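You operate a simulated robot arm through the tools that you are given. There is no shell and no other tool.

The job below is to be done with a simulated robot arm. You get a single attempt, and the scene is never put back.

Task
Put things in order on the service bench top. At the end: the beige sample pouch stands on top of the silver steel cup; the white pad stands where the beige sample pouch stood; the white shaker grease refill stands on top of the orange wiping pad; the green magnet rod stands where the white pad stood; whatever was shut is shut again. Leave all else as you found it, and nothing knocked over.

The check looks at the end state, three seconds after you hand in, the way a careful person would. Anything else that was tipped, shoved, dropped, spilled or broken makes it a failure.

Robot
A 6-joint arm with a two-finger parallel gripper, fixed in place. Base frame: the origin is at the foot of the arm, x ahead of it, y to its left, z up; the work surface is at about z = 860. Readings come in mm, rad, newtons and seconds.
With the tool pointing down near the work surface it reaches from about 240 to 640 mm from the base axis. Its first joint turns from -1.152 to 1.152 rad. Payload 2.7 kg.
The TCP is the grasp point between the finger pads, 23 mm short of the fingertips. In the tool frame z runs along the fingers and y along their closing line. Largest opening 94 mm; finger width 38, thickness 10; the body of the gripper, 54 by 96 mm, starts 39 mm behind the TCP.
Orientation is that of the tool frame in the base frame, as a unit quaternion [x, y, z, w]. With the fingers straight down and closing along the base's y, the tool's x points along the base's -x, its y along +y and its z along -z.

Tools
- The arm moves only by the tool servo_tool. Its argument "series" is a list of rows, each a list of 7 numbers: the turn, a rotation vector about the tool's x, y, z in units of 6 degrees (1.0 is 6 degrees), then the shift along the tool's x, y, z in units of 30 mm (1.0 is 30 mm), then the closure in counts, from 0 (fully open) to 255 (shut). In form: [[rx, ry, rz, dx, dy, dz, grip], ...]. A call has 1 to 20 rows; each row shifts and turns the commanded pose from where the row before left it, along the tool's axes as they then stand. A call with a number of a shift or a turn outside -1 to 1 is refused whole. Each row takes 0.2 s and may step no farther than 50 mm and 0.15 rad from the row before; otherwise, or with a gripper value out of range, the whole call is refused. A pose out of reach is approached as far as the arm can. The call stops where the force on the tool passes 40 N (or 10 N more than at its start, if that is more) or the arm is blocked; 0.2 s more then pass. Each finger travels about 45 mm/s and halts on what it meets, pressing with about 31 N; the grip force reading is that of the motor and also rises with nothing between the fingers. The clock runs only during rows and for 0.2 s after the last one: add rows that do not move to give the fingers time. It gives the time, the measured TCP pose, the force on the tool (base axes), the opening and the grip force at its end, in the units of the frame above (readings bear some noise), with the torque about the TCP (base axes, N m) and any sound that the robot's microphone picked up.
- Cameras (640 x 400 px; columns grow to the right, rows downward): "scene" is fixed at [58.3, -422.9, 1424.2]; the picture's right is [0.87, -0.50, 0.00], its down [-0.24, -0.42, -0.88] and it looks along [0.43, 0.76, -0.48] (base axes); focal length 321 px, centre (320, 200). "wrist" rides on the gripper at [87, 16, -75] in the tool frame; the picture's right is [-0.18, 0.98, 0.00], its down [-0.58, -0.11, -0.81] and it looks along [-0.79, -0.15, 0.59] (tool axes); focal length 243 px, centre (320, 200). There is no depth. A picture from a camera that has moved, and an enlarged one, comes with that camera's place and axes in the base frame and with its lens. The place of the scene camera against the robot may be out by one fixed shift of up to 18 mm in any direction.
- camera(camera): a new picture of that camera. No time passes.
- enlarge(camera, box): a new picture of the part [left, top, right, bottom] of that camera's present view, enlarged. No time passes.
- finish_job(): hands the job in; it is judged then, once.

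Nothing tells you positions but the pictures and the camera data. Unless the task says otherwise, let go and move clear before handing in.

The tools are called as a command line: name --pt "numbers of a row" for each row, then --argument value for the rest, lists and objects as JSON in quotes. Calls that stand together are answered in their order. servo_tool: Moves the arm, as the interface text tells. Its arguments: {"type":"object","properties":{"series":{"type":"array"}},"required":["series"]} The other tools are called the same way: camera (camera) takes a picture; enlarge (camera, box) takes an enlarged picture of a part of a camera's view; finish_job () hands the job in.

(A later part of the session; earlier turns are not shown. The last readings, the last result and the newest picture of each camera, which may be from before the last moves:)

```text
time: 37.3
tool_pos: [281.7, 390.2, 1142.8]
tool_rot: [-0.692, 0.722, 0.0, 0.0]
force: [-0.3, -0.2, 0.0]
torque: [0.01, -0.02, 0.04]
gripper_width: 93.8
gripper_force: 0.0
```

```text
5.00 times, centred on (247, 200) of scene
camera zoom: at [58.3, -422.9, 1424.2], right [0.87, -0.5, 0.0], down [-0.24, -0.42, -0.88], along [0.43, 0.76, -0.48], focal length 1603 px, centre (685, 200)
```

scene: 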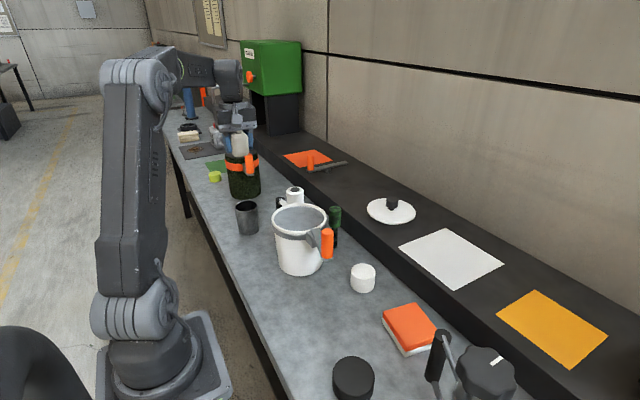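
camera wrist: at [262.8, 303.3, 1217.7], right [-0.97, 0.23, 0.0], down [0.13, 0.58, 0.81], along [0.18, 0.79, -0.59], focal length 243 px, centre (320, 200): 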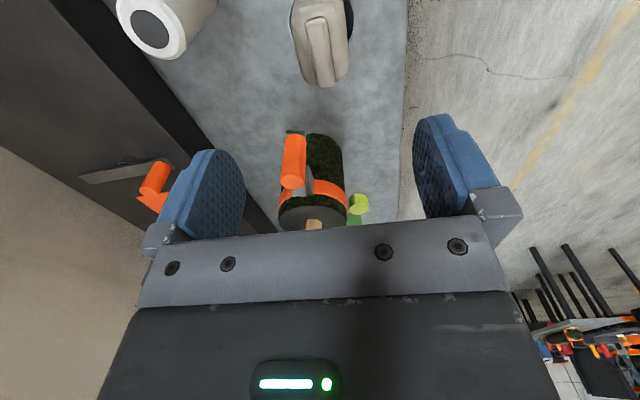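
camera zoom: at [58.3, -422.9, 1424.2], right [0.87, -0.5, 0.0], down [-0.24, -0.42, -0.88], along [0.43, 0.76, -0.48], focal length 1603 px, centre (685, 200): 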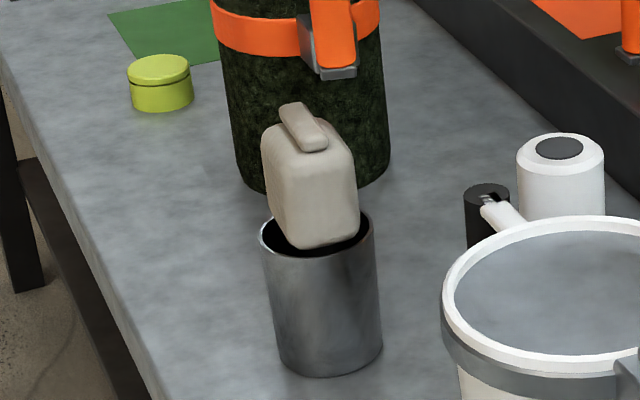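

The pouch stands upright on the cup. Next is the white refill at about (422,347), so I'll move above it at this height for a close look.

servo_tool --pt "0 0 0 0.248 -0.946 0 0" --pt "0 0 0 0.248 -0.946 0 0" --pt "0 0 0 0.248 -0.946 0 0" --pt "0 0 0 0.248 -0.946 0 0" --pt "0 0 0 0.248 -0.946 0 0" --pt "0 0 0 0 0 0 0"

camera --camera "wrist"

camera --camera "scene"

```text
time: 38.7
tool_pos: [419.8, 347.5, 1142.2]
tool_rot: [-0.691, 0.722, 0.001, 0.0]
force: [0.0, -0.1, 0.2]
torque: [-0.02, -0.01, 0.03]
gripper_width: 94.0
gripper_force: 0.2
```

```text
taken
camera wrist: at [401.8, 261.3, 1215.7], right [-0.97, 0.23, 0.0], down [0.13, 0.58, 0.81], along [0.18, 0.79, -0.59], focal length 243 px, centre (320, 200)
```

wrist: 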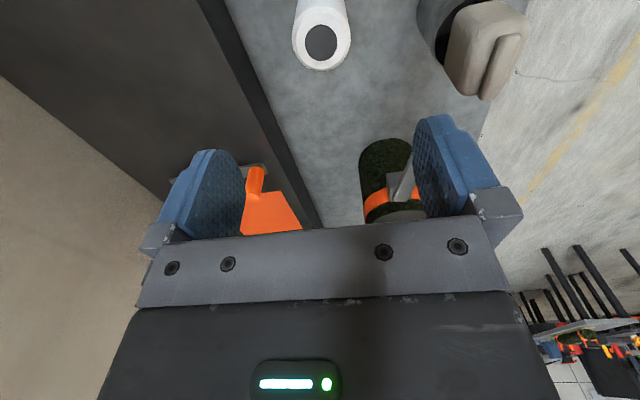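

```text
taken
```

scene: 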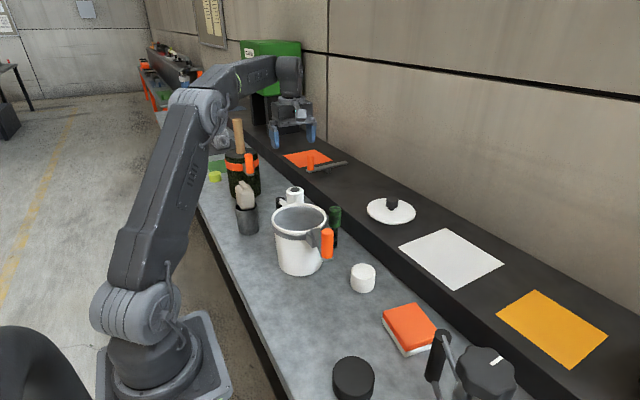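

enlarge --camera "wrist" --box '[220, 0, 540, 150]'

enlarge --camera "scene" --box '[260, 170, 360, 250]'

```text
2.00 times, centred on (380, 75) of wrist
camera zoom: at [401.8, 261.3, 1215.7], right [-0.97, 0.23, 0.0], down [0.13, 0.58, 0.81], along [0.18, 0.79, -0.59], focal length 485 px, centre (200, 450)
```

zoom: 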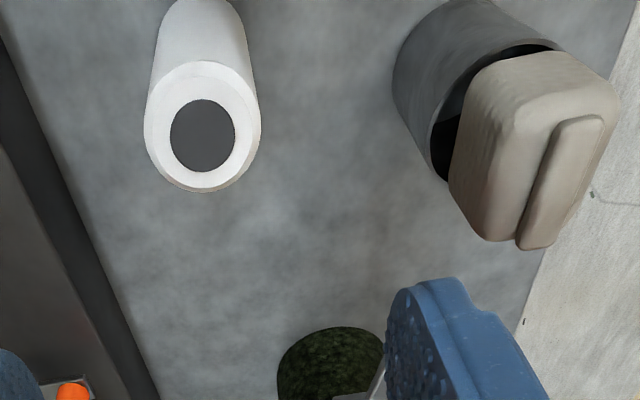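

```text
5.00 times, centred on (310, 210) of scene
camera zoom: at [58.3, -422.9, 1424.2], right [0.87, -0.5, 0.0], down [-0.24, -0.42, -0.88], along [0.43, 0.76, -0.48], focal length 1603 px, centre (370, 150)
```

zoom: 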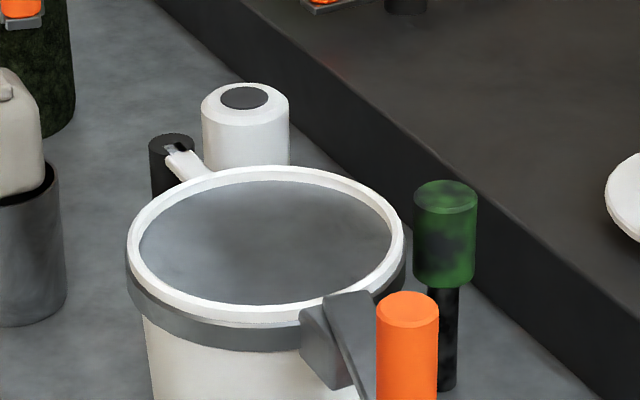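

The refill is 50 mm across and lined up with the tool axis. I'll go down to about z=1040 to confirm its top height.

servo_tool --pt "0 0 0 -0.03 -0.05 0.9 0" --pt "0 0 0 0 0 0.9 0" --pt "0 0 0 0 0 0.9 0" --pt "0 0 0 0 0 0.7 0" --pt "0 0 0 0 0 0 0"

camera --camera "wrist"

enlarge --camera "scene" --box '[240, 120, 380, 220]'

```text
time: 39.9
tool_pos: [422.3, 348.6, 1039.9]
tool_rot: [-0.692, 0.722, 0.0, 0.0]
force: [0.3, -0.2, -0.2]
torque: [0.0, 0.02, 0.01]
gripper_width: 94.2
gripper_force: 0.2
```

```text
taken
camera wrist: at [402.8, 262.4, 1114.2], right [-0.97, 0.23, 0.0], down [0.13, 0.58, 0.81], along [0.18, 0.79, -0.59], focal length 243 px, centre (320, 200)
```

wrist: 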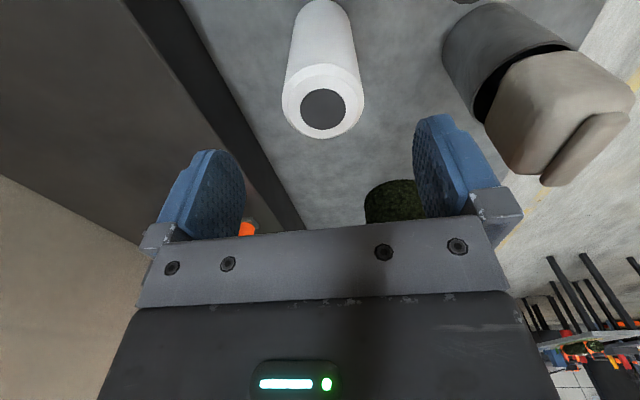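

```text
4.00 times, centred on (310, 170) of scene
camera zoom: at [58.3, -422.9, 1424.2], right [0.87, -0.5, 0.0], down [-0.24, -0.42, -0.88], along [0.43, 0.76, -0.48], focal length 1283 px, centre (360, 320)
```

zoom: 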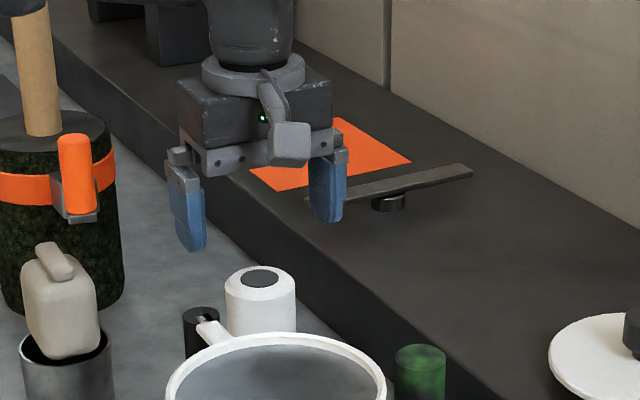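

The refill top is at z≈980, centred at (421,347.5). I'll go down to TCP z=950 and grip.

servo_tool --pt "0 0 0 0.03 0.05 0.9 0" --pt "0 0 0 0 0 0.9 0" --pt "0 0 0 0 0 0.8 0" --pt "0 0 0 0 0 0.4 0" --pt "0 0 0 0 0 0 0"

camera --camera "wrist"

```text
time: 41.1
tool_pos: [418.8, 346.6, 949.2]
tool_rot: [-0.692, 0.722, -0.001, 0.0]
force: [0.2, 0.6, 0.7]
torque: [0.02, 0.03, -0.03]
gripper_width: 93.9
gripper_force: 0.1
```

```text
taken
camera wrist: at [400.6, 261.0, 1022.9], right [-0.97, 0.23, 0.0], down [0.13, 0.58, 0.81], along [0.18, 0.79, -0.59], focal length 243 px, centre (320, 200)
```

wrist: 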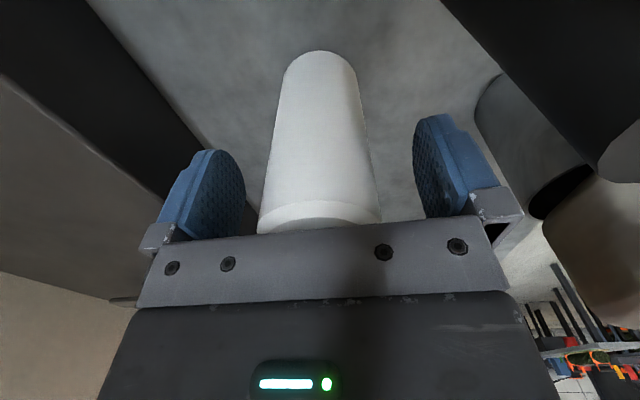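

Refill is centred between the pads. Closing.

servo_tool --pt "0 0 0 0 0 0 255" --pt "0 0 0 0 0 0 255" --pt "0 0 0 0 0 0 255" --pt "0 0 0 0 0 0 255" --pt "0 0 0 0 0 0 255"

servo_tool --pt "0 0 0 0 0 -0.3 255" --pt "0 0 0 0 0 -0.7 255" --pt "0 0 0 0 0 -1 255" --pt "0 0 0 0 0 -1 255" --pt "0 0 0 0 0 -1 255" --pt "0 0 0 0 0 -1 255" --pt "0 0 0 0 0 -1 255" --pt "0 0 0 0 0 -1 255" --pt "0 0 0 0 0 0 255"

camera --camera "wrist"

camera --camera "scene"

```text
time: 42.3
tool_pos: [419.3, 346.4, 949.8]
tool_rot: [-0.691, 0.722, 0.0, 0.0]
force: [0.5, 0.5, -0.5]
torque: [0.04, -0.03, -0.02]
gripper_width: 51.3
gripper_force: 31.6
```

```text
time: 44.3
tool_pos: [421.8, 346.0, 1159.9]
tool_rot: [-0.691, 0.722, 0.0, 0.0]
force: [-0.2, -0.1, -1.9]
torque: [-0.03, 0.01, -0.01]
gripper_width: 51.2
gripper_force: 30.8
```

```text
taken
camera wrist: at [403.2, 259.7, 1234.3], right [-0.97, 0.23, 0.0], down [0.13, 0.58, 0.81], along [0.18, 0.79, -0.59], focal length 243 px, centre (320, 200)
```

wrist: 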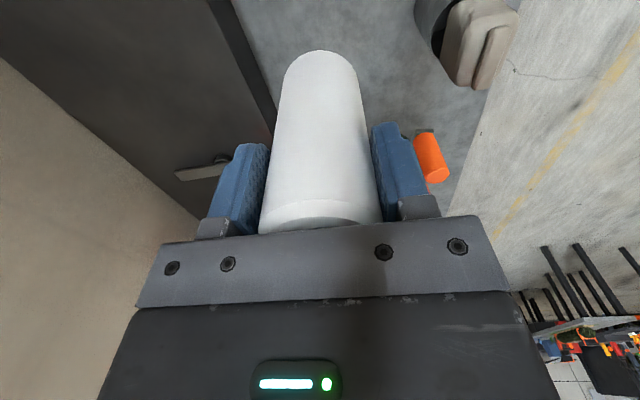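

```text
taken
```

scene: 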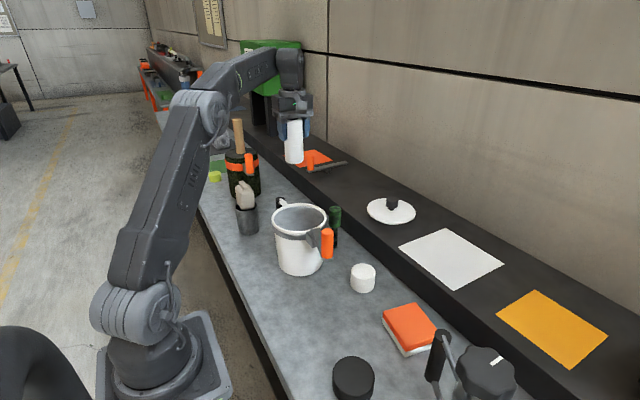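

The refill is held, with its bottom at about z=1070. I'll carry it along −y to above the orange pad, then turn the tool back to its natural yaw.

servo_tool --pt "0 0 0 0.5 -0.03 0 255" --pt "0 0 0 0.95 -0.057 0 255" --pt "0 0 0 0.95 -0.057 0 255" --pt "0 0 0 0.95 -0.057 0 255" --pt "0 0 0 0.95 -0.057 0 255" --pt "0 0 0 0.95 -0.057 0 255" --pt "0 0 0 0.95 -0.057 0 255" --pt "0 0 0 0.95 -0.057 0 255" --pt "0 0 0 0.95 -0.057 0 255" --pt "0 0 0 0.95 -0.057 0 255" --pt "0 0 0 0.95 -0.057 0 255" --pt "0 0 0 0.95 -0.057 0 255" --pt "0 0 0 0.95 -0.057 0 255" --pt "0 0 0 0.95 -0.057 0 255" --pt "0 0 0 0.95 -0.057 0 255" --pt "0 0 0 0.95 -0.057 0 255" --pt "0 0 0 0.1 0 0 255" --pt "0 0 0 0 0 0 255"

servo_tool --pt "0 0 0.97 0 0 0 255" --pt "0 0 0.97 0 0 0 255" --pt "0 0 0.97 0 0 0 255" --pt "0 0 0.97 0 0 0 255" --pt "0 0 0.97 0 0 0 255" --pt "0 0 0.97 0 0 0 255" --pt "0 0 0.97 0 0 0 255" --pt "0 0 0.97 0 0 0 255" --pt "0 0 0.97 0 0 0 255" --pt "0 0 0.97 0 0 0 255" --pt "0 0 0.97 0 0 0 255" --pt "0 0 0.97 0 0 0 255" --pt "0 0 0.97 0 0 0 255" --pt "0 0 0.97 0 0 0 255" --pt "0 0 0.97 0 0 0 255" --pt "0 0 0 0 0 0 255"

camera --camera "wrist"

camera --camera "scene"

```text
time: 48.1
tool_pos: [427.5, -99.6, 1158.3]
tool_rot: [-0.691, 0.723, 0.0, 0.0]
force: [0.7, -0.1, -2.2]
torque: [-0.01, 0.02, -0.01]
gripper_width: 51.3
gripper_force: 31.0
```

```text
time: 51.5
tool_pos: [427.1, -99.5, 1160.3]
tool_rot: [-0.001, 1.0, 0.0, -0.001]
force: [0.3, 0.1, -2.9]
torque: [-0.01, 0.01, 0.0]
gripper_width: 51.1
gripper_force: 30.6
```

```text
taken
camera wrist: at [342.7, -84.5, 1234.2], right [0.18, 0.98, 0.0], down [0.58, -0.11, 0.81], along [0.79, -0.15, -0.59], focal length 243 px, centre (320, 200)
```

wrist: 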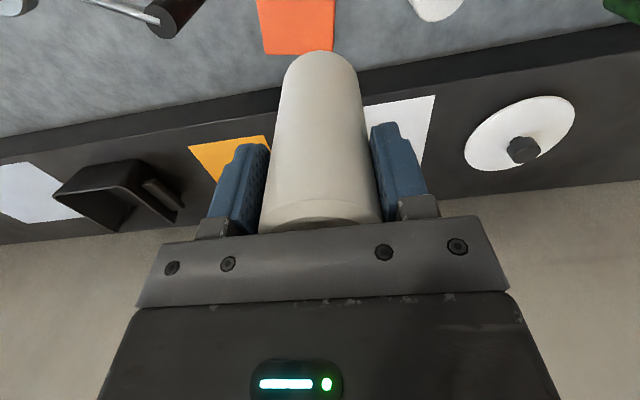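

```text
taken
```

scene: 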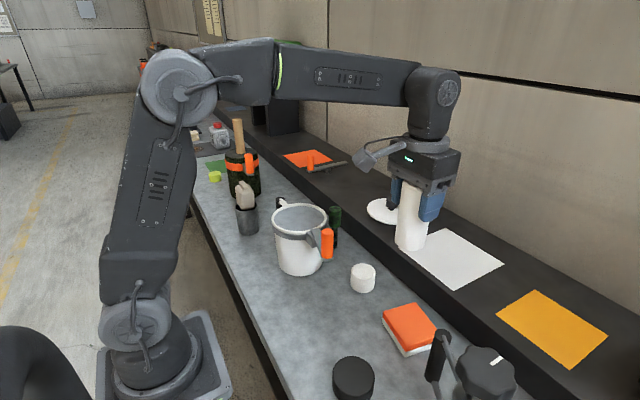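

The orange pad spans roughly x 394–484, y −184…−76, with its centre near (440,−129) and the crank well clear. I'll move over its centre and lower to just above it.

servo_tool --pt "0 0 0 -0.2 -0.5 0 255" --pt "0 0 0 -0.23 -0.48 0.3 255" --pt "0 0 0 0 0 0.9 255" --pt "0 0 0 0 0 0.9 255" --pt "0 0 0 0 0 0.9 255" --pt "0 0 0 0 0 0.9 255" --pt "0 0 0 0 0 0.9 255" --pt "0 0 0 0 0 0.6 255" --pt "0 0 0 0 0 0.2 255" --pt "0 0 0 0 0 0 255"

camera --camera "wrist"

enlarge --camera "scene" --box '[340, 240, 500, 370]'

```text
time: 53.7
tool_pos: [439.8, -128.5, 992.1]
tool_rot: [-0.002, 1.0, 0.0, -0.001]
force: [0.0, -0.9, -2.0]
torque: [0.02, -0.01, 0.02]
gripper_width: 51.2
gripper_force: 30.8
```

```text
taken
camera wrist: at [354.7, -113.7, 1066.5], right [0.18, 0.98, 0.0], down [0.58, -0.11, 0.81], along [0.79, -0.15, -0.59], focal length 243 px, centre (320, 200)
```

wrist: 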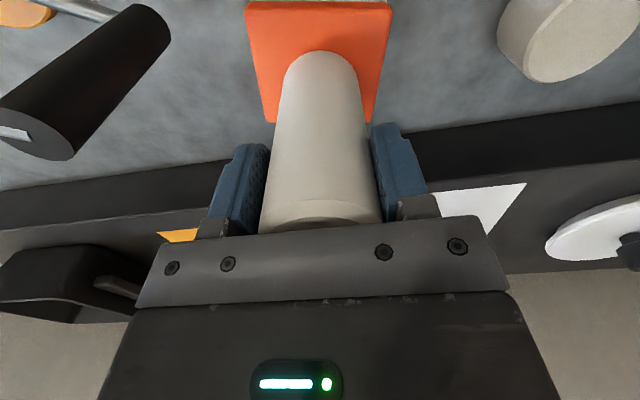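

```text
3.08 times, centred on (420, 305) of scene
camera zoom: at [58.3, -422.9, 1424.2], right [0.87, -0.5, 0.0], down [-0.24, -0.42, -0.88], along [0.43, 0.76, -0.48], focal length 987 px, centre (12, -123)
```

zoom: 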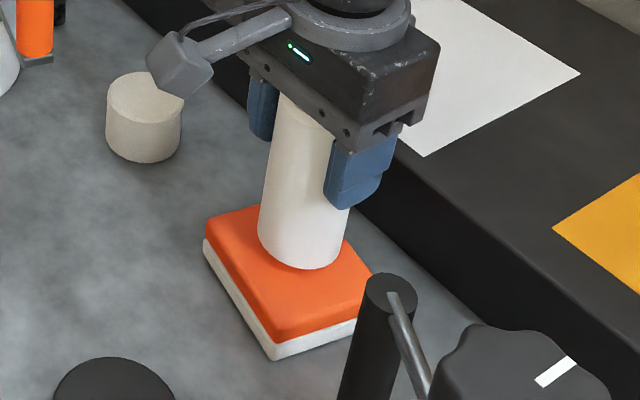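

The refill is over the pad's centre with its bottom about 15 mm above the surface. Lowering gently.

servo_tool --pt "0 0 0 0 0 0.15 255" --pt "0 0 0 0 0 0.1 255" --pt "0 0 0 0 0 0.05 255" --pt "0 0 0 0 0 0 255"

servo_tool --pt "0 0 0 0 0 0.04 255" --pt "0 0 0 0 0 0.04 255" --pt "0 0 0 0 0 0 255"

enlarge --camera "scene" --box '[340, 240, 500, 370]'

```text
time: 54.7
tool_pos: [441.0, -128.8, 982.8]
tool_rot: [-0.001, 1.0, 0.001, 0.0]
force: [-1.7, 0.7, 5.8]
torque: [0.06, 0.19, 0.01]
gripper_width: 51.3
gripper_force: 30.7
```

```text
time: 55.5
tool_pos: [441.1, -129.6, 981.7]
tool_rot: [-0.001, 1.0, 0.0, 0.002]
force: [-4.8, 2.4, 28.6]
torque: [0.31, 0.18, 0.02]
gripper_width: 51.4
gripper_force: 31.4
```

```text
3.08 times, centred on (420, 305) of scene
camera zoom: at [57.8, -422.7, 1424.3], right [0.87, -0.5, 0.0], down [-0.24, -0.42, -0.88], along [0.43, 0.76, -0.48], focal length 987 px, centre (12, -123)
```

zoom: 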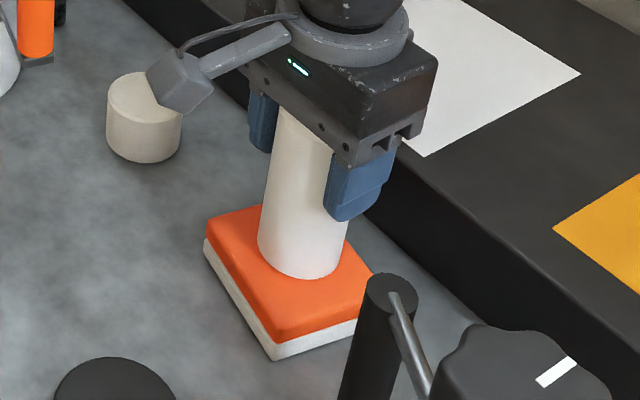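

It's in contact on the pad. I'll ease off and release, then rise straight up.

servo_tool --pt "0 0 0 0 0 -0.04 255" --pt "0 0 0 0 0 0 255"

servo_tool --pt "0 0 0 0 0 0 110" --pt "0 0 0 0 0 0 80" --pt "0 0 0 0 0 0 40" --pt "0 0 0 0 0 0 20" --pt "0 0 0 0 0 0 20"

servo_tool --pt "0 0 0 0 0 -0.2 20" --pt "0 0 0 0 0 -0.6 0" --pt "0 0 0 0 0 -1 0" --pt "0 0 0 0 0 -1 0" --pt "0 0 0 0 0 -1 0" --pt "0 0 0 0 0 -1 0" --pt "0 0 0 0 0 0 0"

camera --camera "wrist"

camera --camera "scene"

```text
time: 56.1
tool_pos: [440.9, -128.6, 982.4]
tool_rot: [-0.002, 1.0, 0.0, 0.001]
force: [3.6, -1.7, 18.3]
torque: [-0.11, -0.64, -0.06]
gripper_width: 51.4
gripper_force: 31.2
```

```text
time: 57.3
tool_pos: [439.9, -128.6, 981.2]
tool_rot: [-0.001, 1.0, 0.0, 0.001]
force: [0.5, -1.0, -0.7]
torque: [-0.01, 0.0, 0.0]
gripper_width: 86.7
gripper_force: 0.0
```

```text
time: 58.9
tool_pos: [440.3, -128.1, 1127.1]
tool_rot: [-0.002, 1.0, 0.0, 0.0]
force: [-0.6, -1.2, 0.7]
torque: [0.01, -0.01, 0.03]
gripper_width: 94.2
gripper_force: 0.1
```

```text
taken
camera wrist: at [354.6, -112.8, 1201.2], right [0.18, 0.98, 0.0], down [0.58, -0.11, 0.81], along [0.79, -0.15, -0.59], focal length 243 px, centre (320, 200)
```

wrist: 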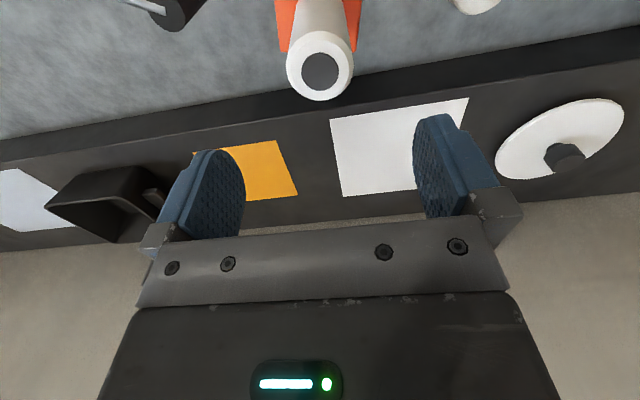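

```text
taken
```

scene: 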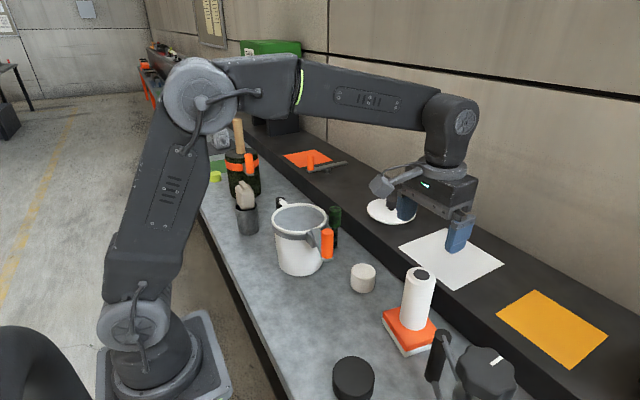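

The refill stands on the orange pad. Now to the white pad near (438,28) for a close look.

servo_tool --pt "0 0 0 0 0.87 0 0" --pt "0 0 0 0 0.87 0 0" --pt "0 0 0 0 0.87 0 0" --pt "0 0 0 0 0.87 0 0" --pt "0 0 0 0 0.87 0 0" --pt "0 0 0 0 0.87 0.5 0" --pt "0 0 0 0 0 0.9 0" --pt "0 0 0 0 0 0.9 0" --pt "0 0 0 0 0 0 0"

camera --camera "wrist"

enlarge --camera "wrist" --box '[240, 0, 480, 150]'

```text
time: 60.9
tool_pos: [440.1, 28.0, 1056.7]
tool_rot: [-0.002, 1.0, 0.001, 0.0]
force: [0.0, 1.0, 0.2]
torque: [-0.01, 0.02, -0.03]
gripper_width: 93.9
gripper_force: 0.1
```

```text
taken
camera wrist: at [354.6, 43.5, 1130.8], right [0.18, 0.98, 0.0], down [0.58, -0.11, 0.81], along [0.79, -0.15, -0.59], focal length 243 px, centre (320, 200)
```

wrist: 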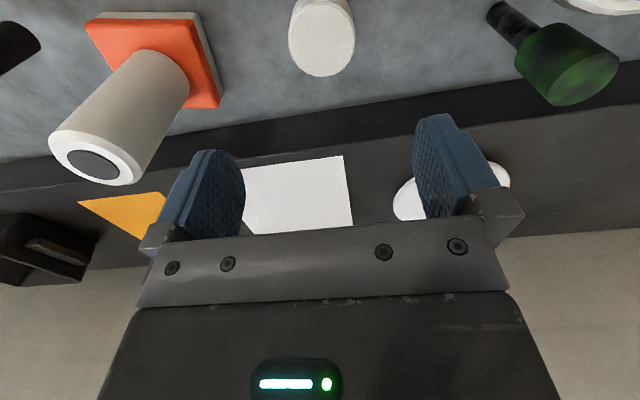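

```text
2.67 times, centred on (360, 75) of wrist
camera zoom: at [354.6, 43.5, 1130.8], right [0.18, 0.98, 0.0], down [0.58, -0.11, 0.81], along [0.79, -0.15, -0.59], focal length 647 px, centre (213, 533)
```

zoom: 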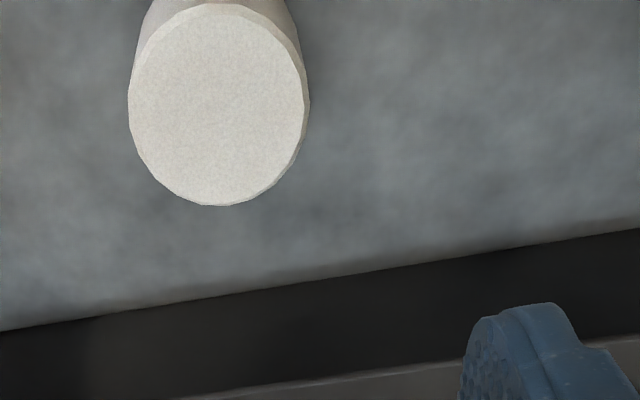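

servo_tool --pt "0 0 0 0.12 0.03 0.8 0" --pt "0 0 0 0 0 0.8 0" --pt "0 0 0 0 0 0.8 0" --pt "0 0 0 0 0 0 0"

enlarge --camera "wrist" --box '[200, 0, 440, 150]'

camera --camera "wrist"

```text
time: 61.9
tool_pos: [436.2, 28.9, 985.1]
tool_rot: [-0.002, 1.0, 0.0, -0.001]
force: [-0.6, -0.1, 0.0]
torque: [0.02, 0.0, -0.01]
gripper_width: 94.0
gripper_force: 0.0
```

```text
2.67 times, centred on (320, 75) of wrist
camera zoom: at [351.1, 43.8, 1059.4], right [0.18, 0.98, 0.0], down [0.58, -0.11, 0.81], along [0.79, -0.15, -0.59], focal length 647 px, centre (320, 533)
```

zoom: 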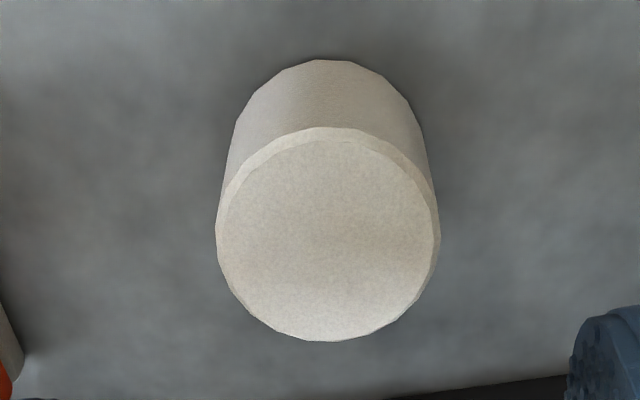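

```text
taken
camera wrist: at [351.1, 43.8, 1059.4], right [0.18, 0.98, 0.0], down [0.58, -0.11, 0.81], along [0.79, -0.15, -0.59], focal length 243 px, centre (320, 200)
```

wrist: 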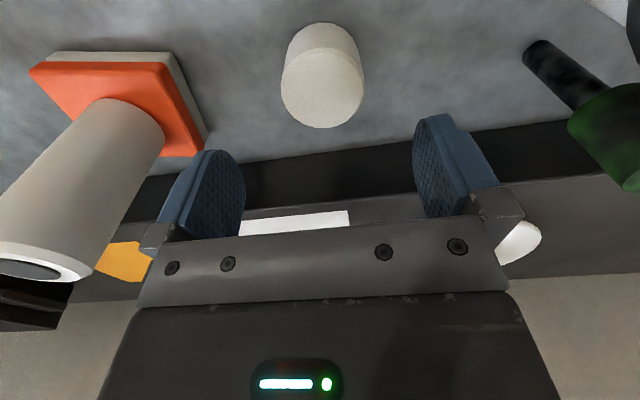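

The white pad is centred at about (437,29) with its top at z≈901. The pot's long orange handle seems to be close to the wrist camera, so I'll check that before going lower.

enlarge --camera "scene" --box '[260, 150, 420, 310]'

camera --camera "scene"

```text
2.50 times, centred on (340, 230) of scene
camera zoom: at [58.3, -422.9, 1424.2], right [0.87, -0.5, 0.0], down [-0.24, -0.42, -0.88], along [0.43, 0.76, -0.48], focal length 802 px, centre (270, 125)
```

zoom: 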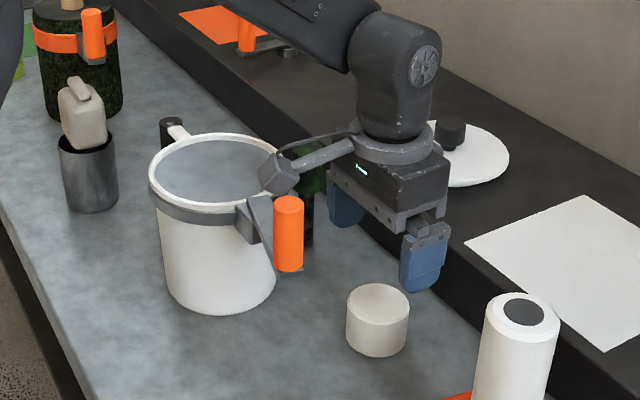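

```text
taken
```

scene: 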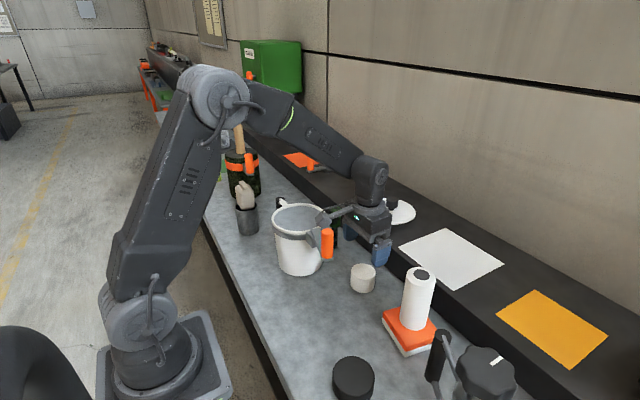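

The wrist camera is within a few centimetres of the pot's protruding handle, which is near (328,18) with its top at about z=1070. I'll rise straight up and yaw −50° so the camera swings to a clear sector before going down.

servo_tool --pt "0 0 0 -0.1 0 -0.5 0" --pt "0 0 0 0 0 -1 0" --pt "0 0 0 0 0 -1 0" --pt "0 0 0 0 0 -1 0" --pt "0 0 0 0 0 -1 0" --pt "0 0 -0.926 0 0 0 0" --pt "0 0 -0.926 0 0 0 0" --pt "0 0 -0.926 0 0 0 0" --pt "0 0 -0.926 0 0 0 0" --pt "0 0 -0.926 0 0 0 0" --pt "0 0 -0.926 0 0 0 0" --pt "0 0 -0.926 0 0 0 0" --pt "0 0 -0.926 0 0 0 0" --pt "0 0 -0.926 0 0 0 0" --pt "0 0 0 0 0 0 0"

camera --camera "wrist"

camera --camera "scene"

```text
time: 65.1
tool_pos: [440.0, 28.5, 1119.7]
tool_rot: [-0.425, 0.905, 0.0, 0.0]
force: [-0.1, 0.6, 0.1]
torque: [0.01, 0.0, -0.01]
gripper_width: 94.1
gripper_force: 0.0
```

```text
taken
camera wrist: at [373.5, -27.8, 1193.9], right [-0.64, 0.77, 0.0], down [0.45, 0.38, 0.81], along [0.62, 0.52, -0.59], focal length 243 px, centre (320, 200)
```

wrist: 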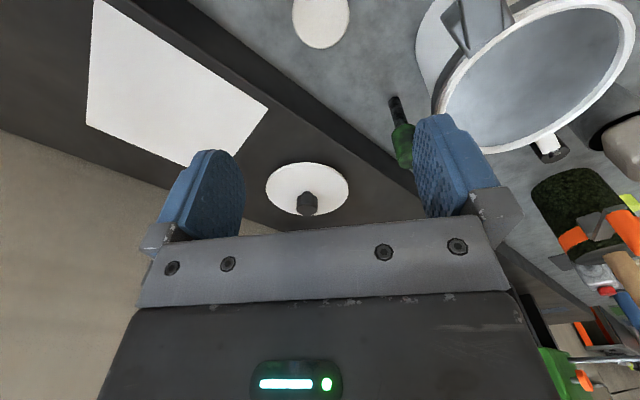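

```text
taken
```

scene: 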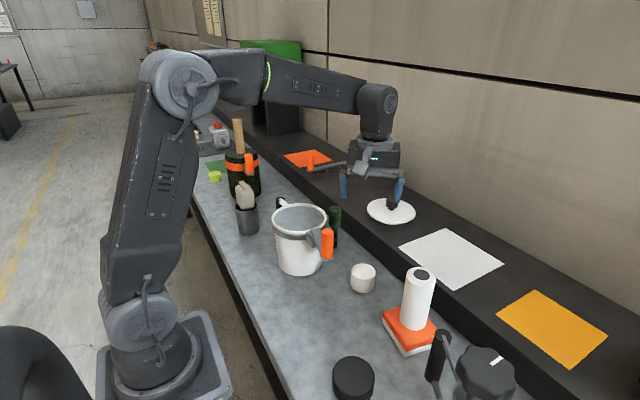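

servo_tool --pt "0 0 0 0.04 0.084 0.9 0" --pt "0 0 0 0 0 0.9 0" --pt "0 0 0 0 0 0.9 0" --pt "0 0 0 0 0 0.9 0" --pt "0 0 0 0 0 0.9 0" --pt "0 0 0 0 0 0 0"

camera --camera "wrist"

enlarge --camera "scene" --box '[270, 150, 430, 310]'

```text
time: 66.5
tool_pos: [437.8, 28.3, 984.3]
tool_rot: [-0.425, 0.905, 0.0, 0.0]
force: [0.0, -0.4, 0.6]
torque: [0.01, 0.03, 0.01]
gripper_width: 94.0
gripper_force: 0.1
```

```text
taken
camera wrist: at [371.5, -28.1, 1058.3], right [-0.64, 0.77, 0.0], down [0.46, 0.38, 0.81], along [0.62, 0.51, -0.59], focal length 243 px, centre (320, 200)
```

wrist: 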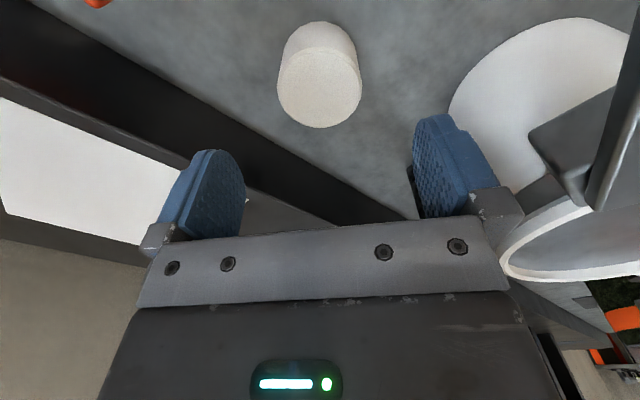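

```text
2.50 times, centred on (350, 230) of scene
camera zoom: at [58.3, -422.9, 1424.2], right [0.87, -0.5, 0.0], down [-0.24, -0.42, -0.88], along [0.43, 0.76, -0.48], focal length 802 px, centre (245, 125)
```

zoom: 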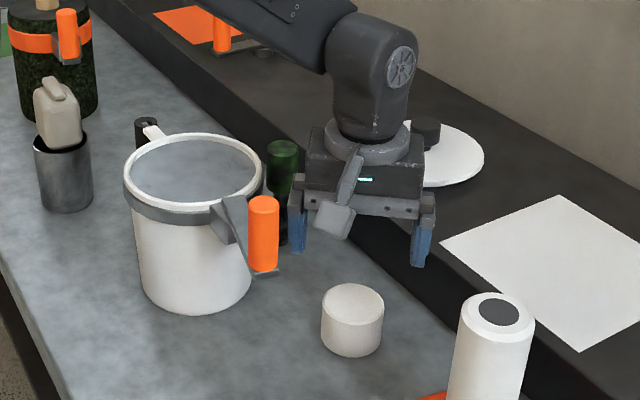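

The pad is lined up with the tool and the camera is clear. Descending to grip it.

servo_tool --pt "0 0 0 0 0 0.9 0" --pt "0 0 0 0 0 0.9 0" --pt "0 0 0 0 0 0.8 0" --pt "0 0 0 0 0 0.57 0" --pt "0 0 0 0 0 0 0"

camera --camera "wrist"

enlarge --camera "scene" --box '[270, 170, 430, 310]'

```text
time: 67.7
tool_pos: [437.4, 28.3, 889.9]
tool_rot: [-0.424, 0.906, 0.0, 0.0]
force: [-0.8, 1.1, 0.4]
torque: [-0.02, 0.02, -0.01]
gripper_width: 93.9
gripper_force: 0.0
```

```text
taken
camera wrist: at [370.9, -27.5, 963.2], right [-0.64, 0.77, 0.0], down [0.46, 0.38, 0.81], along [0.62, 0.51, -0.59], focal length 243 px, centre (320, 200)
```

wrist: 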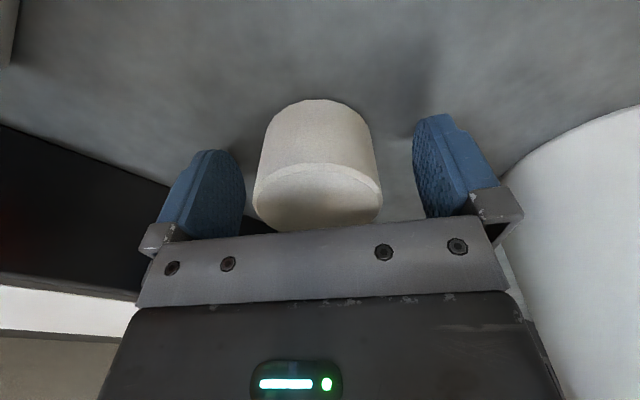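

```text
2.86 times, centred on (350, 240) of scene
camera zoom: at [58.3, -422.9, 1424.2], right [0.87, -0.5, 0.0], down [-0.24, -0.42, -0.88], along [0.43, 0.76, -0.48], focal length 916 px, centre (234, 86)
```

zoom: 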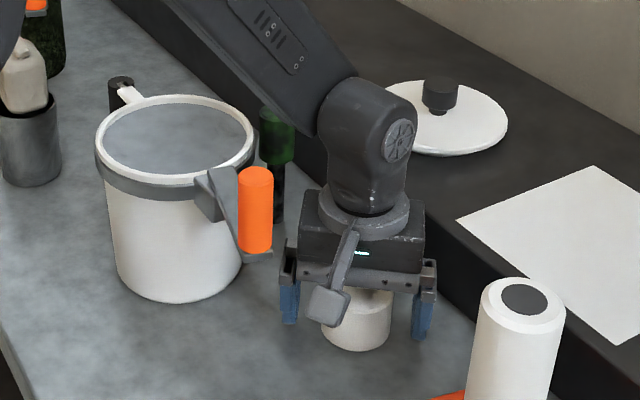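

Pad is centred between the fingers. Closing and lifting.

servo_tool --pt "0 0 0 0 0 0 255" --pt "0 0 0 0 0 0 255" --pt "0 0 0 0 0 0 255" --pt "0 0 0 0 0 0 255" --pt "0 0 0 0 0 0 255"

servo_tool --pt "0 0 0 0 0 -0.2 255" --pt "0 0 0 0 0 -0.7 255" --pt "0 0 0 0 0 -1 255" --pt "0 0 0 0 0 -1 255" --pt "0 0 0 0 0 -1 255" --pt "0 0 0 0 0 -1 255" --pt "0 0 0 0 0 -1 255" --pt "0 0 0 0 0 -1 255" --pt "0 0 0 0 0 -1 255" --pt "0 0 0 0 0 0 255"

camera --camera "wrist"

camera --camera "scene"

```text
time: 68.9
tool_pos: [437.8, 28.7, 890.7]
tool_rot: [-0.424, 0.906, 0.0, 0.0]
force: [-0.2, 0.6, -0.4]
torque: [-0.02, -0.03, 0.02]
gripper_width: 56.1
gripper_force: 30.8
```

```text
time: 71.1
tool_pos: [437.6, 29.0, 1126.3]
tool_rot: [-0.425, 0.905, 0.0, 0.0]
force: [0.2, -0.6, -0.3]
torque: [0.01, 0.01, 0.01]
gripper_width: 56.0
gripper_force: 30.4
```

```text
taken
camera wrist: at [371.1, -27.8, 1200.0], right [-0.64, 0.77, 0.0], down [0.46, 0.38, 0.81], along [0.62, 0.51, -0.59], focal length 243 px, centre (320, 200)
```

wrist: 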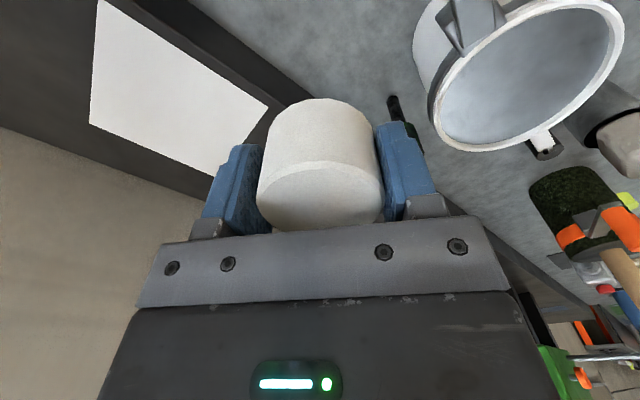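

```text
taken
```

scene: 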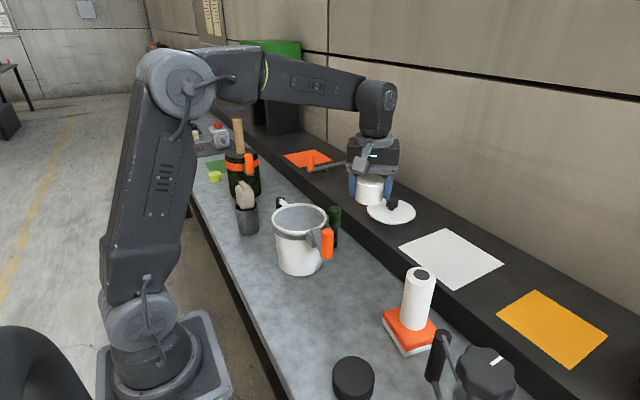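

The white pad is held; it stood at (437.6,28.8). I'll carry it over to the pouch's old spot at (272.5,−70.5), staying high past the handle.

servo_tool --pt "0 0 0 0.866 0.303 0 255" --pt "0 0 0 0.866 0.303 0 255" --pt "0 0 0 0.866 0.303 0 255" --pt "0 0 0 0.866 0.303 0 255" --pt "0 0 0 0.866 0.303 0 255" --pt "0 0 0 0.866 0.303 0 255" --pt "0 0 0 0.866 0.303 0 255" --pt "0 0 0 0 0 0.6 255" --pt "0 0 0 0 0 0.9 255" --pt "0 0 0 0 0 0.9 255" --pt "0 0 0 0 0 0 255"

camera --camera "wrist"

camera --camera "scene"

```text
time: 73.5
tool_pos: [271.5, -69.2, 1052.5]
tool_rot: [-0.424, 0.906, 0.0, -0.001]
force: [0.2, -0.2, -0.9]
torque: [-0.03, -0.01, 0.0]
gripper_width: 56.2
gripper_force: 31.1
```

```text
taken
camera wrist: at [204.3, -125.6, 1127.2], right [-0.64, 0.77, 0.0], down [0.46, 0.38, 0.81], along [0.62, 0.51, -0.59], focal length 243 px, centre (320, 200)
```

wrist: 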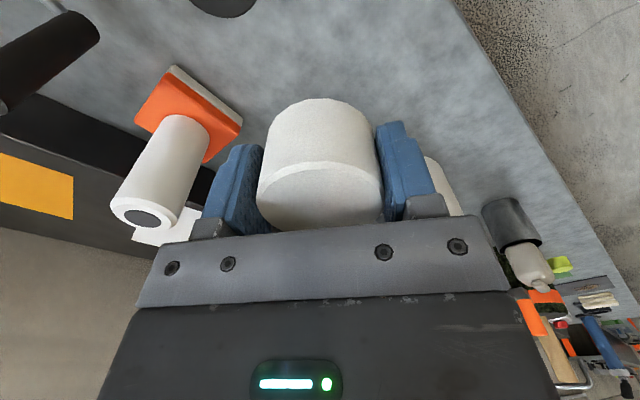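

```text
taken
```

scene: 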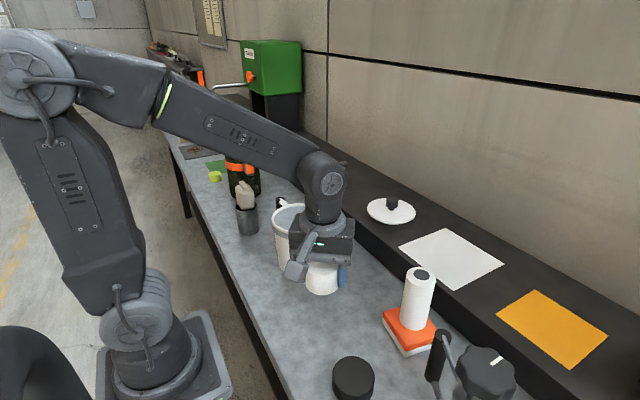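

servo_tool --pt "0 0 0 0 0 0.9 255" --pt "0 0 0 0 0 0.9 255" --pt "0 0 0 0 0 0.9 255" --pt "0 0 0 0 0 0.9 255" --pt "0 0 0 0 0 0.9 255" --pt "0 0 0 0 0 0.5 255" --pt "0 0 0 0 0 0.1 255" --pt "0 0 0 0 0 0 255"

camera --camera "wrist"

enlarge --camera "scene" --box '[260, 250, 420, 370]'

```text
time: 75.3
tool_pos: [270.1, -69.9, 900.5]
tool_rot: [-0.425, 0.905, -0.001, 0.0]
force: [-0.2, 0.0, 0.2]
torque: [0.02, 0.0, 0.03]
gripper_width: 56.1
gripper_force: 31.4
```

```text
taken
camera wrist: at [204.6, -126.2, 974.9], right [-0.64, 0.77, 0.0], down [0.46, 0.38, 0.81], along [0.62, 0.51, -0.59], focal length 243 px, centre (320, 200)
```

wrist: 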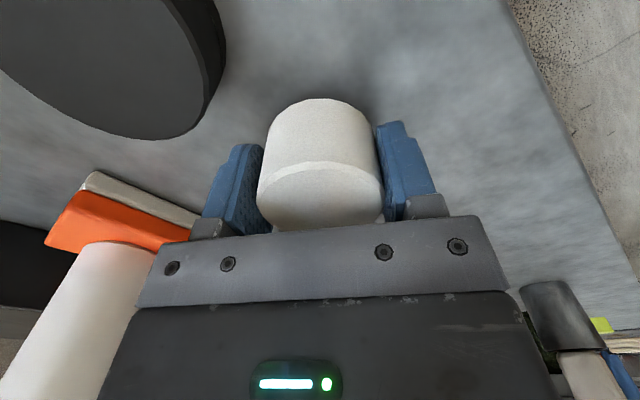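

```text
3.33 times, centred on (340, 310) of scene
camera zoom: at [58.3, -422.9, 1424.2], right [0.87, -0.5, 0.0], down [-0.24, -0.42, -0.88], along [0.43, 0.76, -0.48], focal length 1069 px, centre (253, -167)
```

zoom: 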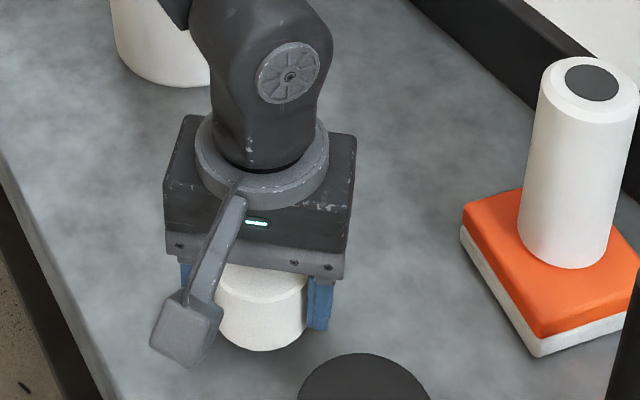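

servo_tool --pt "0 0 0 0 0 0.1 255" --pt "0 0 0 0 0 0.1 255" --pt "0 0 0 0 0 0.07 255" --pt "0 0 0 0 0 0 255"

servo_tool --pt "0 0 0 0 0 0.04 255" --pt "0 0 0 0 0 0 255"

```text
time: 76.3
tool_pos: [270.8, -69.3, 893.4]
tool_rot: [-0.424, 0.906, 0.0, -0.001]
force: [0.1, 0.0, -1.5]
torque: [0.0, -0.01, 0.03]
gripper_width: 55.9
gripper_force: 30.2
```

```text
time: 76.9
tool_pos: [271.4, -69.5, 891.8]
tool_rot: [-0.424, 0.906, -0.001, 0.0]
force: [0.3, 0.6, -1.7]
torque: [0.01, 0.03, 0.0]
gripper_width: 56.0
gripper_force: 30.7
```

servo_tool --pt "0 0 0 0 0 0.04 255" --pt "0 0 0 0 0 0 255"

servo_tool --pt "0 0 0 0 0 0.03 255" --pt "0 0 0 0 0 0 255"

```text
time: 77.5
tool_pos: [271.2, -70.6, 890.5]
tool_rot: [-0.425, 0.905, 0.0, 0.0]
force: [-0.5, 0.3, 0.0]
torque: [0.03, -0.01, 0.01]
gripper_width: 56.1
gripper_force: 31.0
```

```text
time: 78.1
tool_pos: [270.9, -69.6, 891.0]
tool_rot: [-0.424, 0.906, 0.0, 0.0]
force: [0.4, 0.2, 0.1]
torque: [0.03, -0.01, -0.01]
gripper_width: 55.8
gripper_force: 30.7
```

servo_tool --pt "0 0 0 0 0 0.03 255" --pt "0 0 0 0 0 0 255"

```text
time: 78.7
tool_pos: [272.4, -69.3, 888.7]
tool_rot: [-0.425, 0.905, 0.0, 0.001]
force: [-5.4, 3.7, 23.5]
torque: [0.13, 0.11, 0.01]
gripper_width: 55.9
gripper_force: 31.5
```

The white pad is down on the bench. I'll ease off, release and rise.

servo_tool --pt "0 0 0 0 0 -0.02 255" --pt "0 0 0 0 0 0 100" --pt "0 0 0 0 0 0 70" --pt "0 0 0 0 0 0 50" --pt "0 0 0 0 0 0 50"

servo_tool --pt "0 0 0 0 0 -0.2 50" --pt "0 0 0 0 0 -0.6 50" --pt "0 0 0 0 0 -1 50" --pt "0 0 0 0 0 -1 0" --pt "0 0 0 0 0 -1 0" --pt "0 0 0 0 0 -1 0" --pt "0 0 0 0 0 -1 0" --pt "0 0 0 0 0 -1 0" --pt "0 0 0 0 0 -1 0" --pt "0 0 0 0 0 -1 0" --pt "0 0 0 0 0 0 0"

camera --camera "wrist"

camera --camera "scene"

```text
time: 79.9
tool_pos: [271.1, -70.5, 889.9]
tool_rot: [-0.424, 0.906, 0.0, 0.001]
force: [0.7, 0.3, 1.0]
torque: [-0.01, -0.01, 0.01]
gripper_width: 75.6
gripper_force: 0.1
```

```text
time: 82.3
tool_pos: [270.1, -71.7, 1156.5]
tool_rot: [-0.425, 0.905, 0.0, 0.0]
force: [0.6, -0.1, 0.1]
torque: [-0.03, 0.06, -0.03]
gripper_width: 93.9
gripper_force: 0.1
```

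```text
taken
camera wrist: at [204.2, -127.8, 1229.0], right [-0.64, 0.77, 0.0], down [0.46, 0.38, 0.81], along [0.62, 0.51, -0.59], focal length 243 px, centre (320, 200)
```

wrist: 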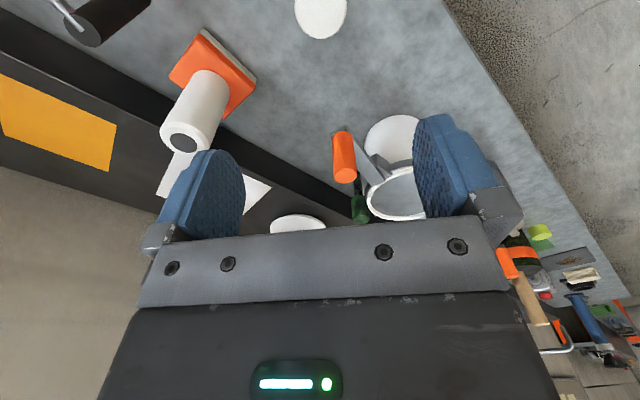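

```text
taken
```

scene: 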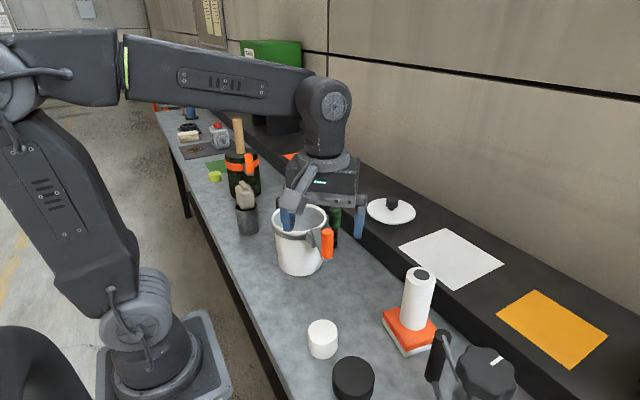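

The white pad stands in the pouch's old place. Last is the green rod. I'll inspect the pot's handle and rod from here first.

enlarge --camera "wrist" --box '[280, 80, 440, 240]'

enlarge --camera "scene" --box '[290, 170, 370, 270]'

```text
2.50 times, centred on (360, 160) of wrist
camera zoom: at [204.2, -127.8, 1229.0], right [-0.64, 0.77, 0.0], down [0.46, 0.38, 0.81], along [0.62, 0.51, -0.59], focal length 606 px, centre (220, 300)
```

zoom: 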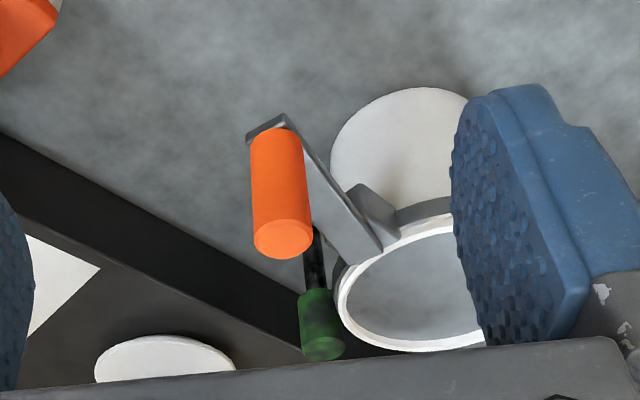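

```text
4.00 times, centred on (330, 220) of scene
camera zoom: at [58.3, -422.9, 1424.2], right [0.87, -0.5, 0.0], down [-0.24, -0.42, -0.88], along [0.43, 0.76, -0.48], focal length 1283 px, centre (280, 120)
```

zoom: 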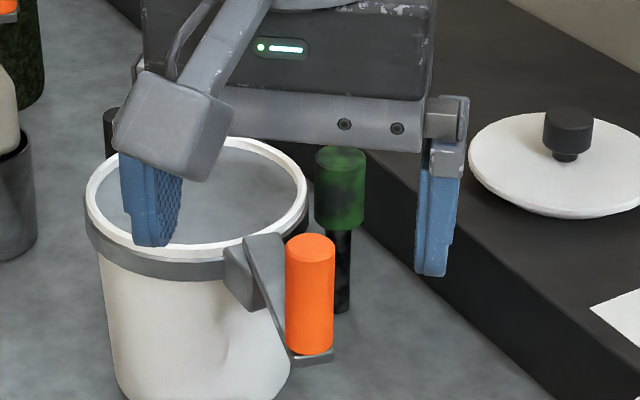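

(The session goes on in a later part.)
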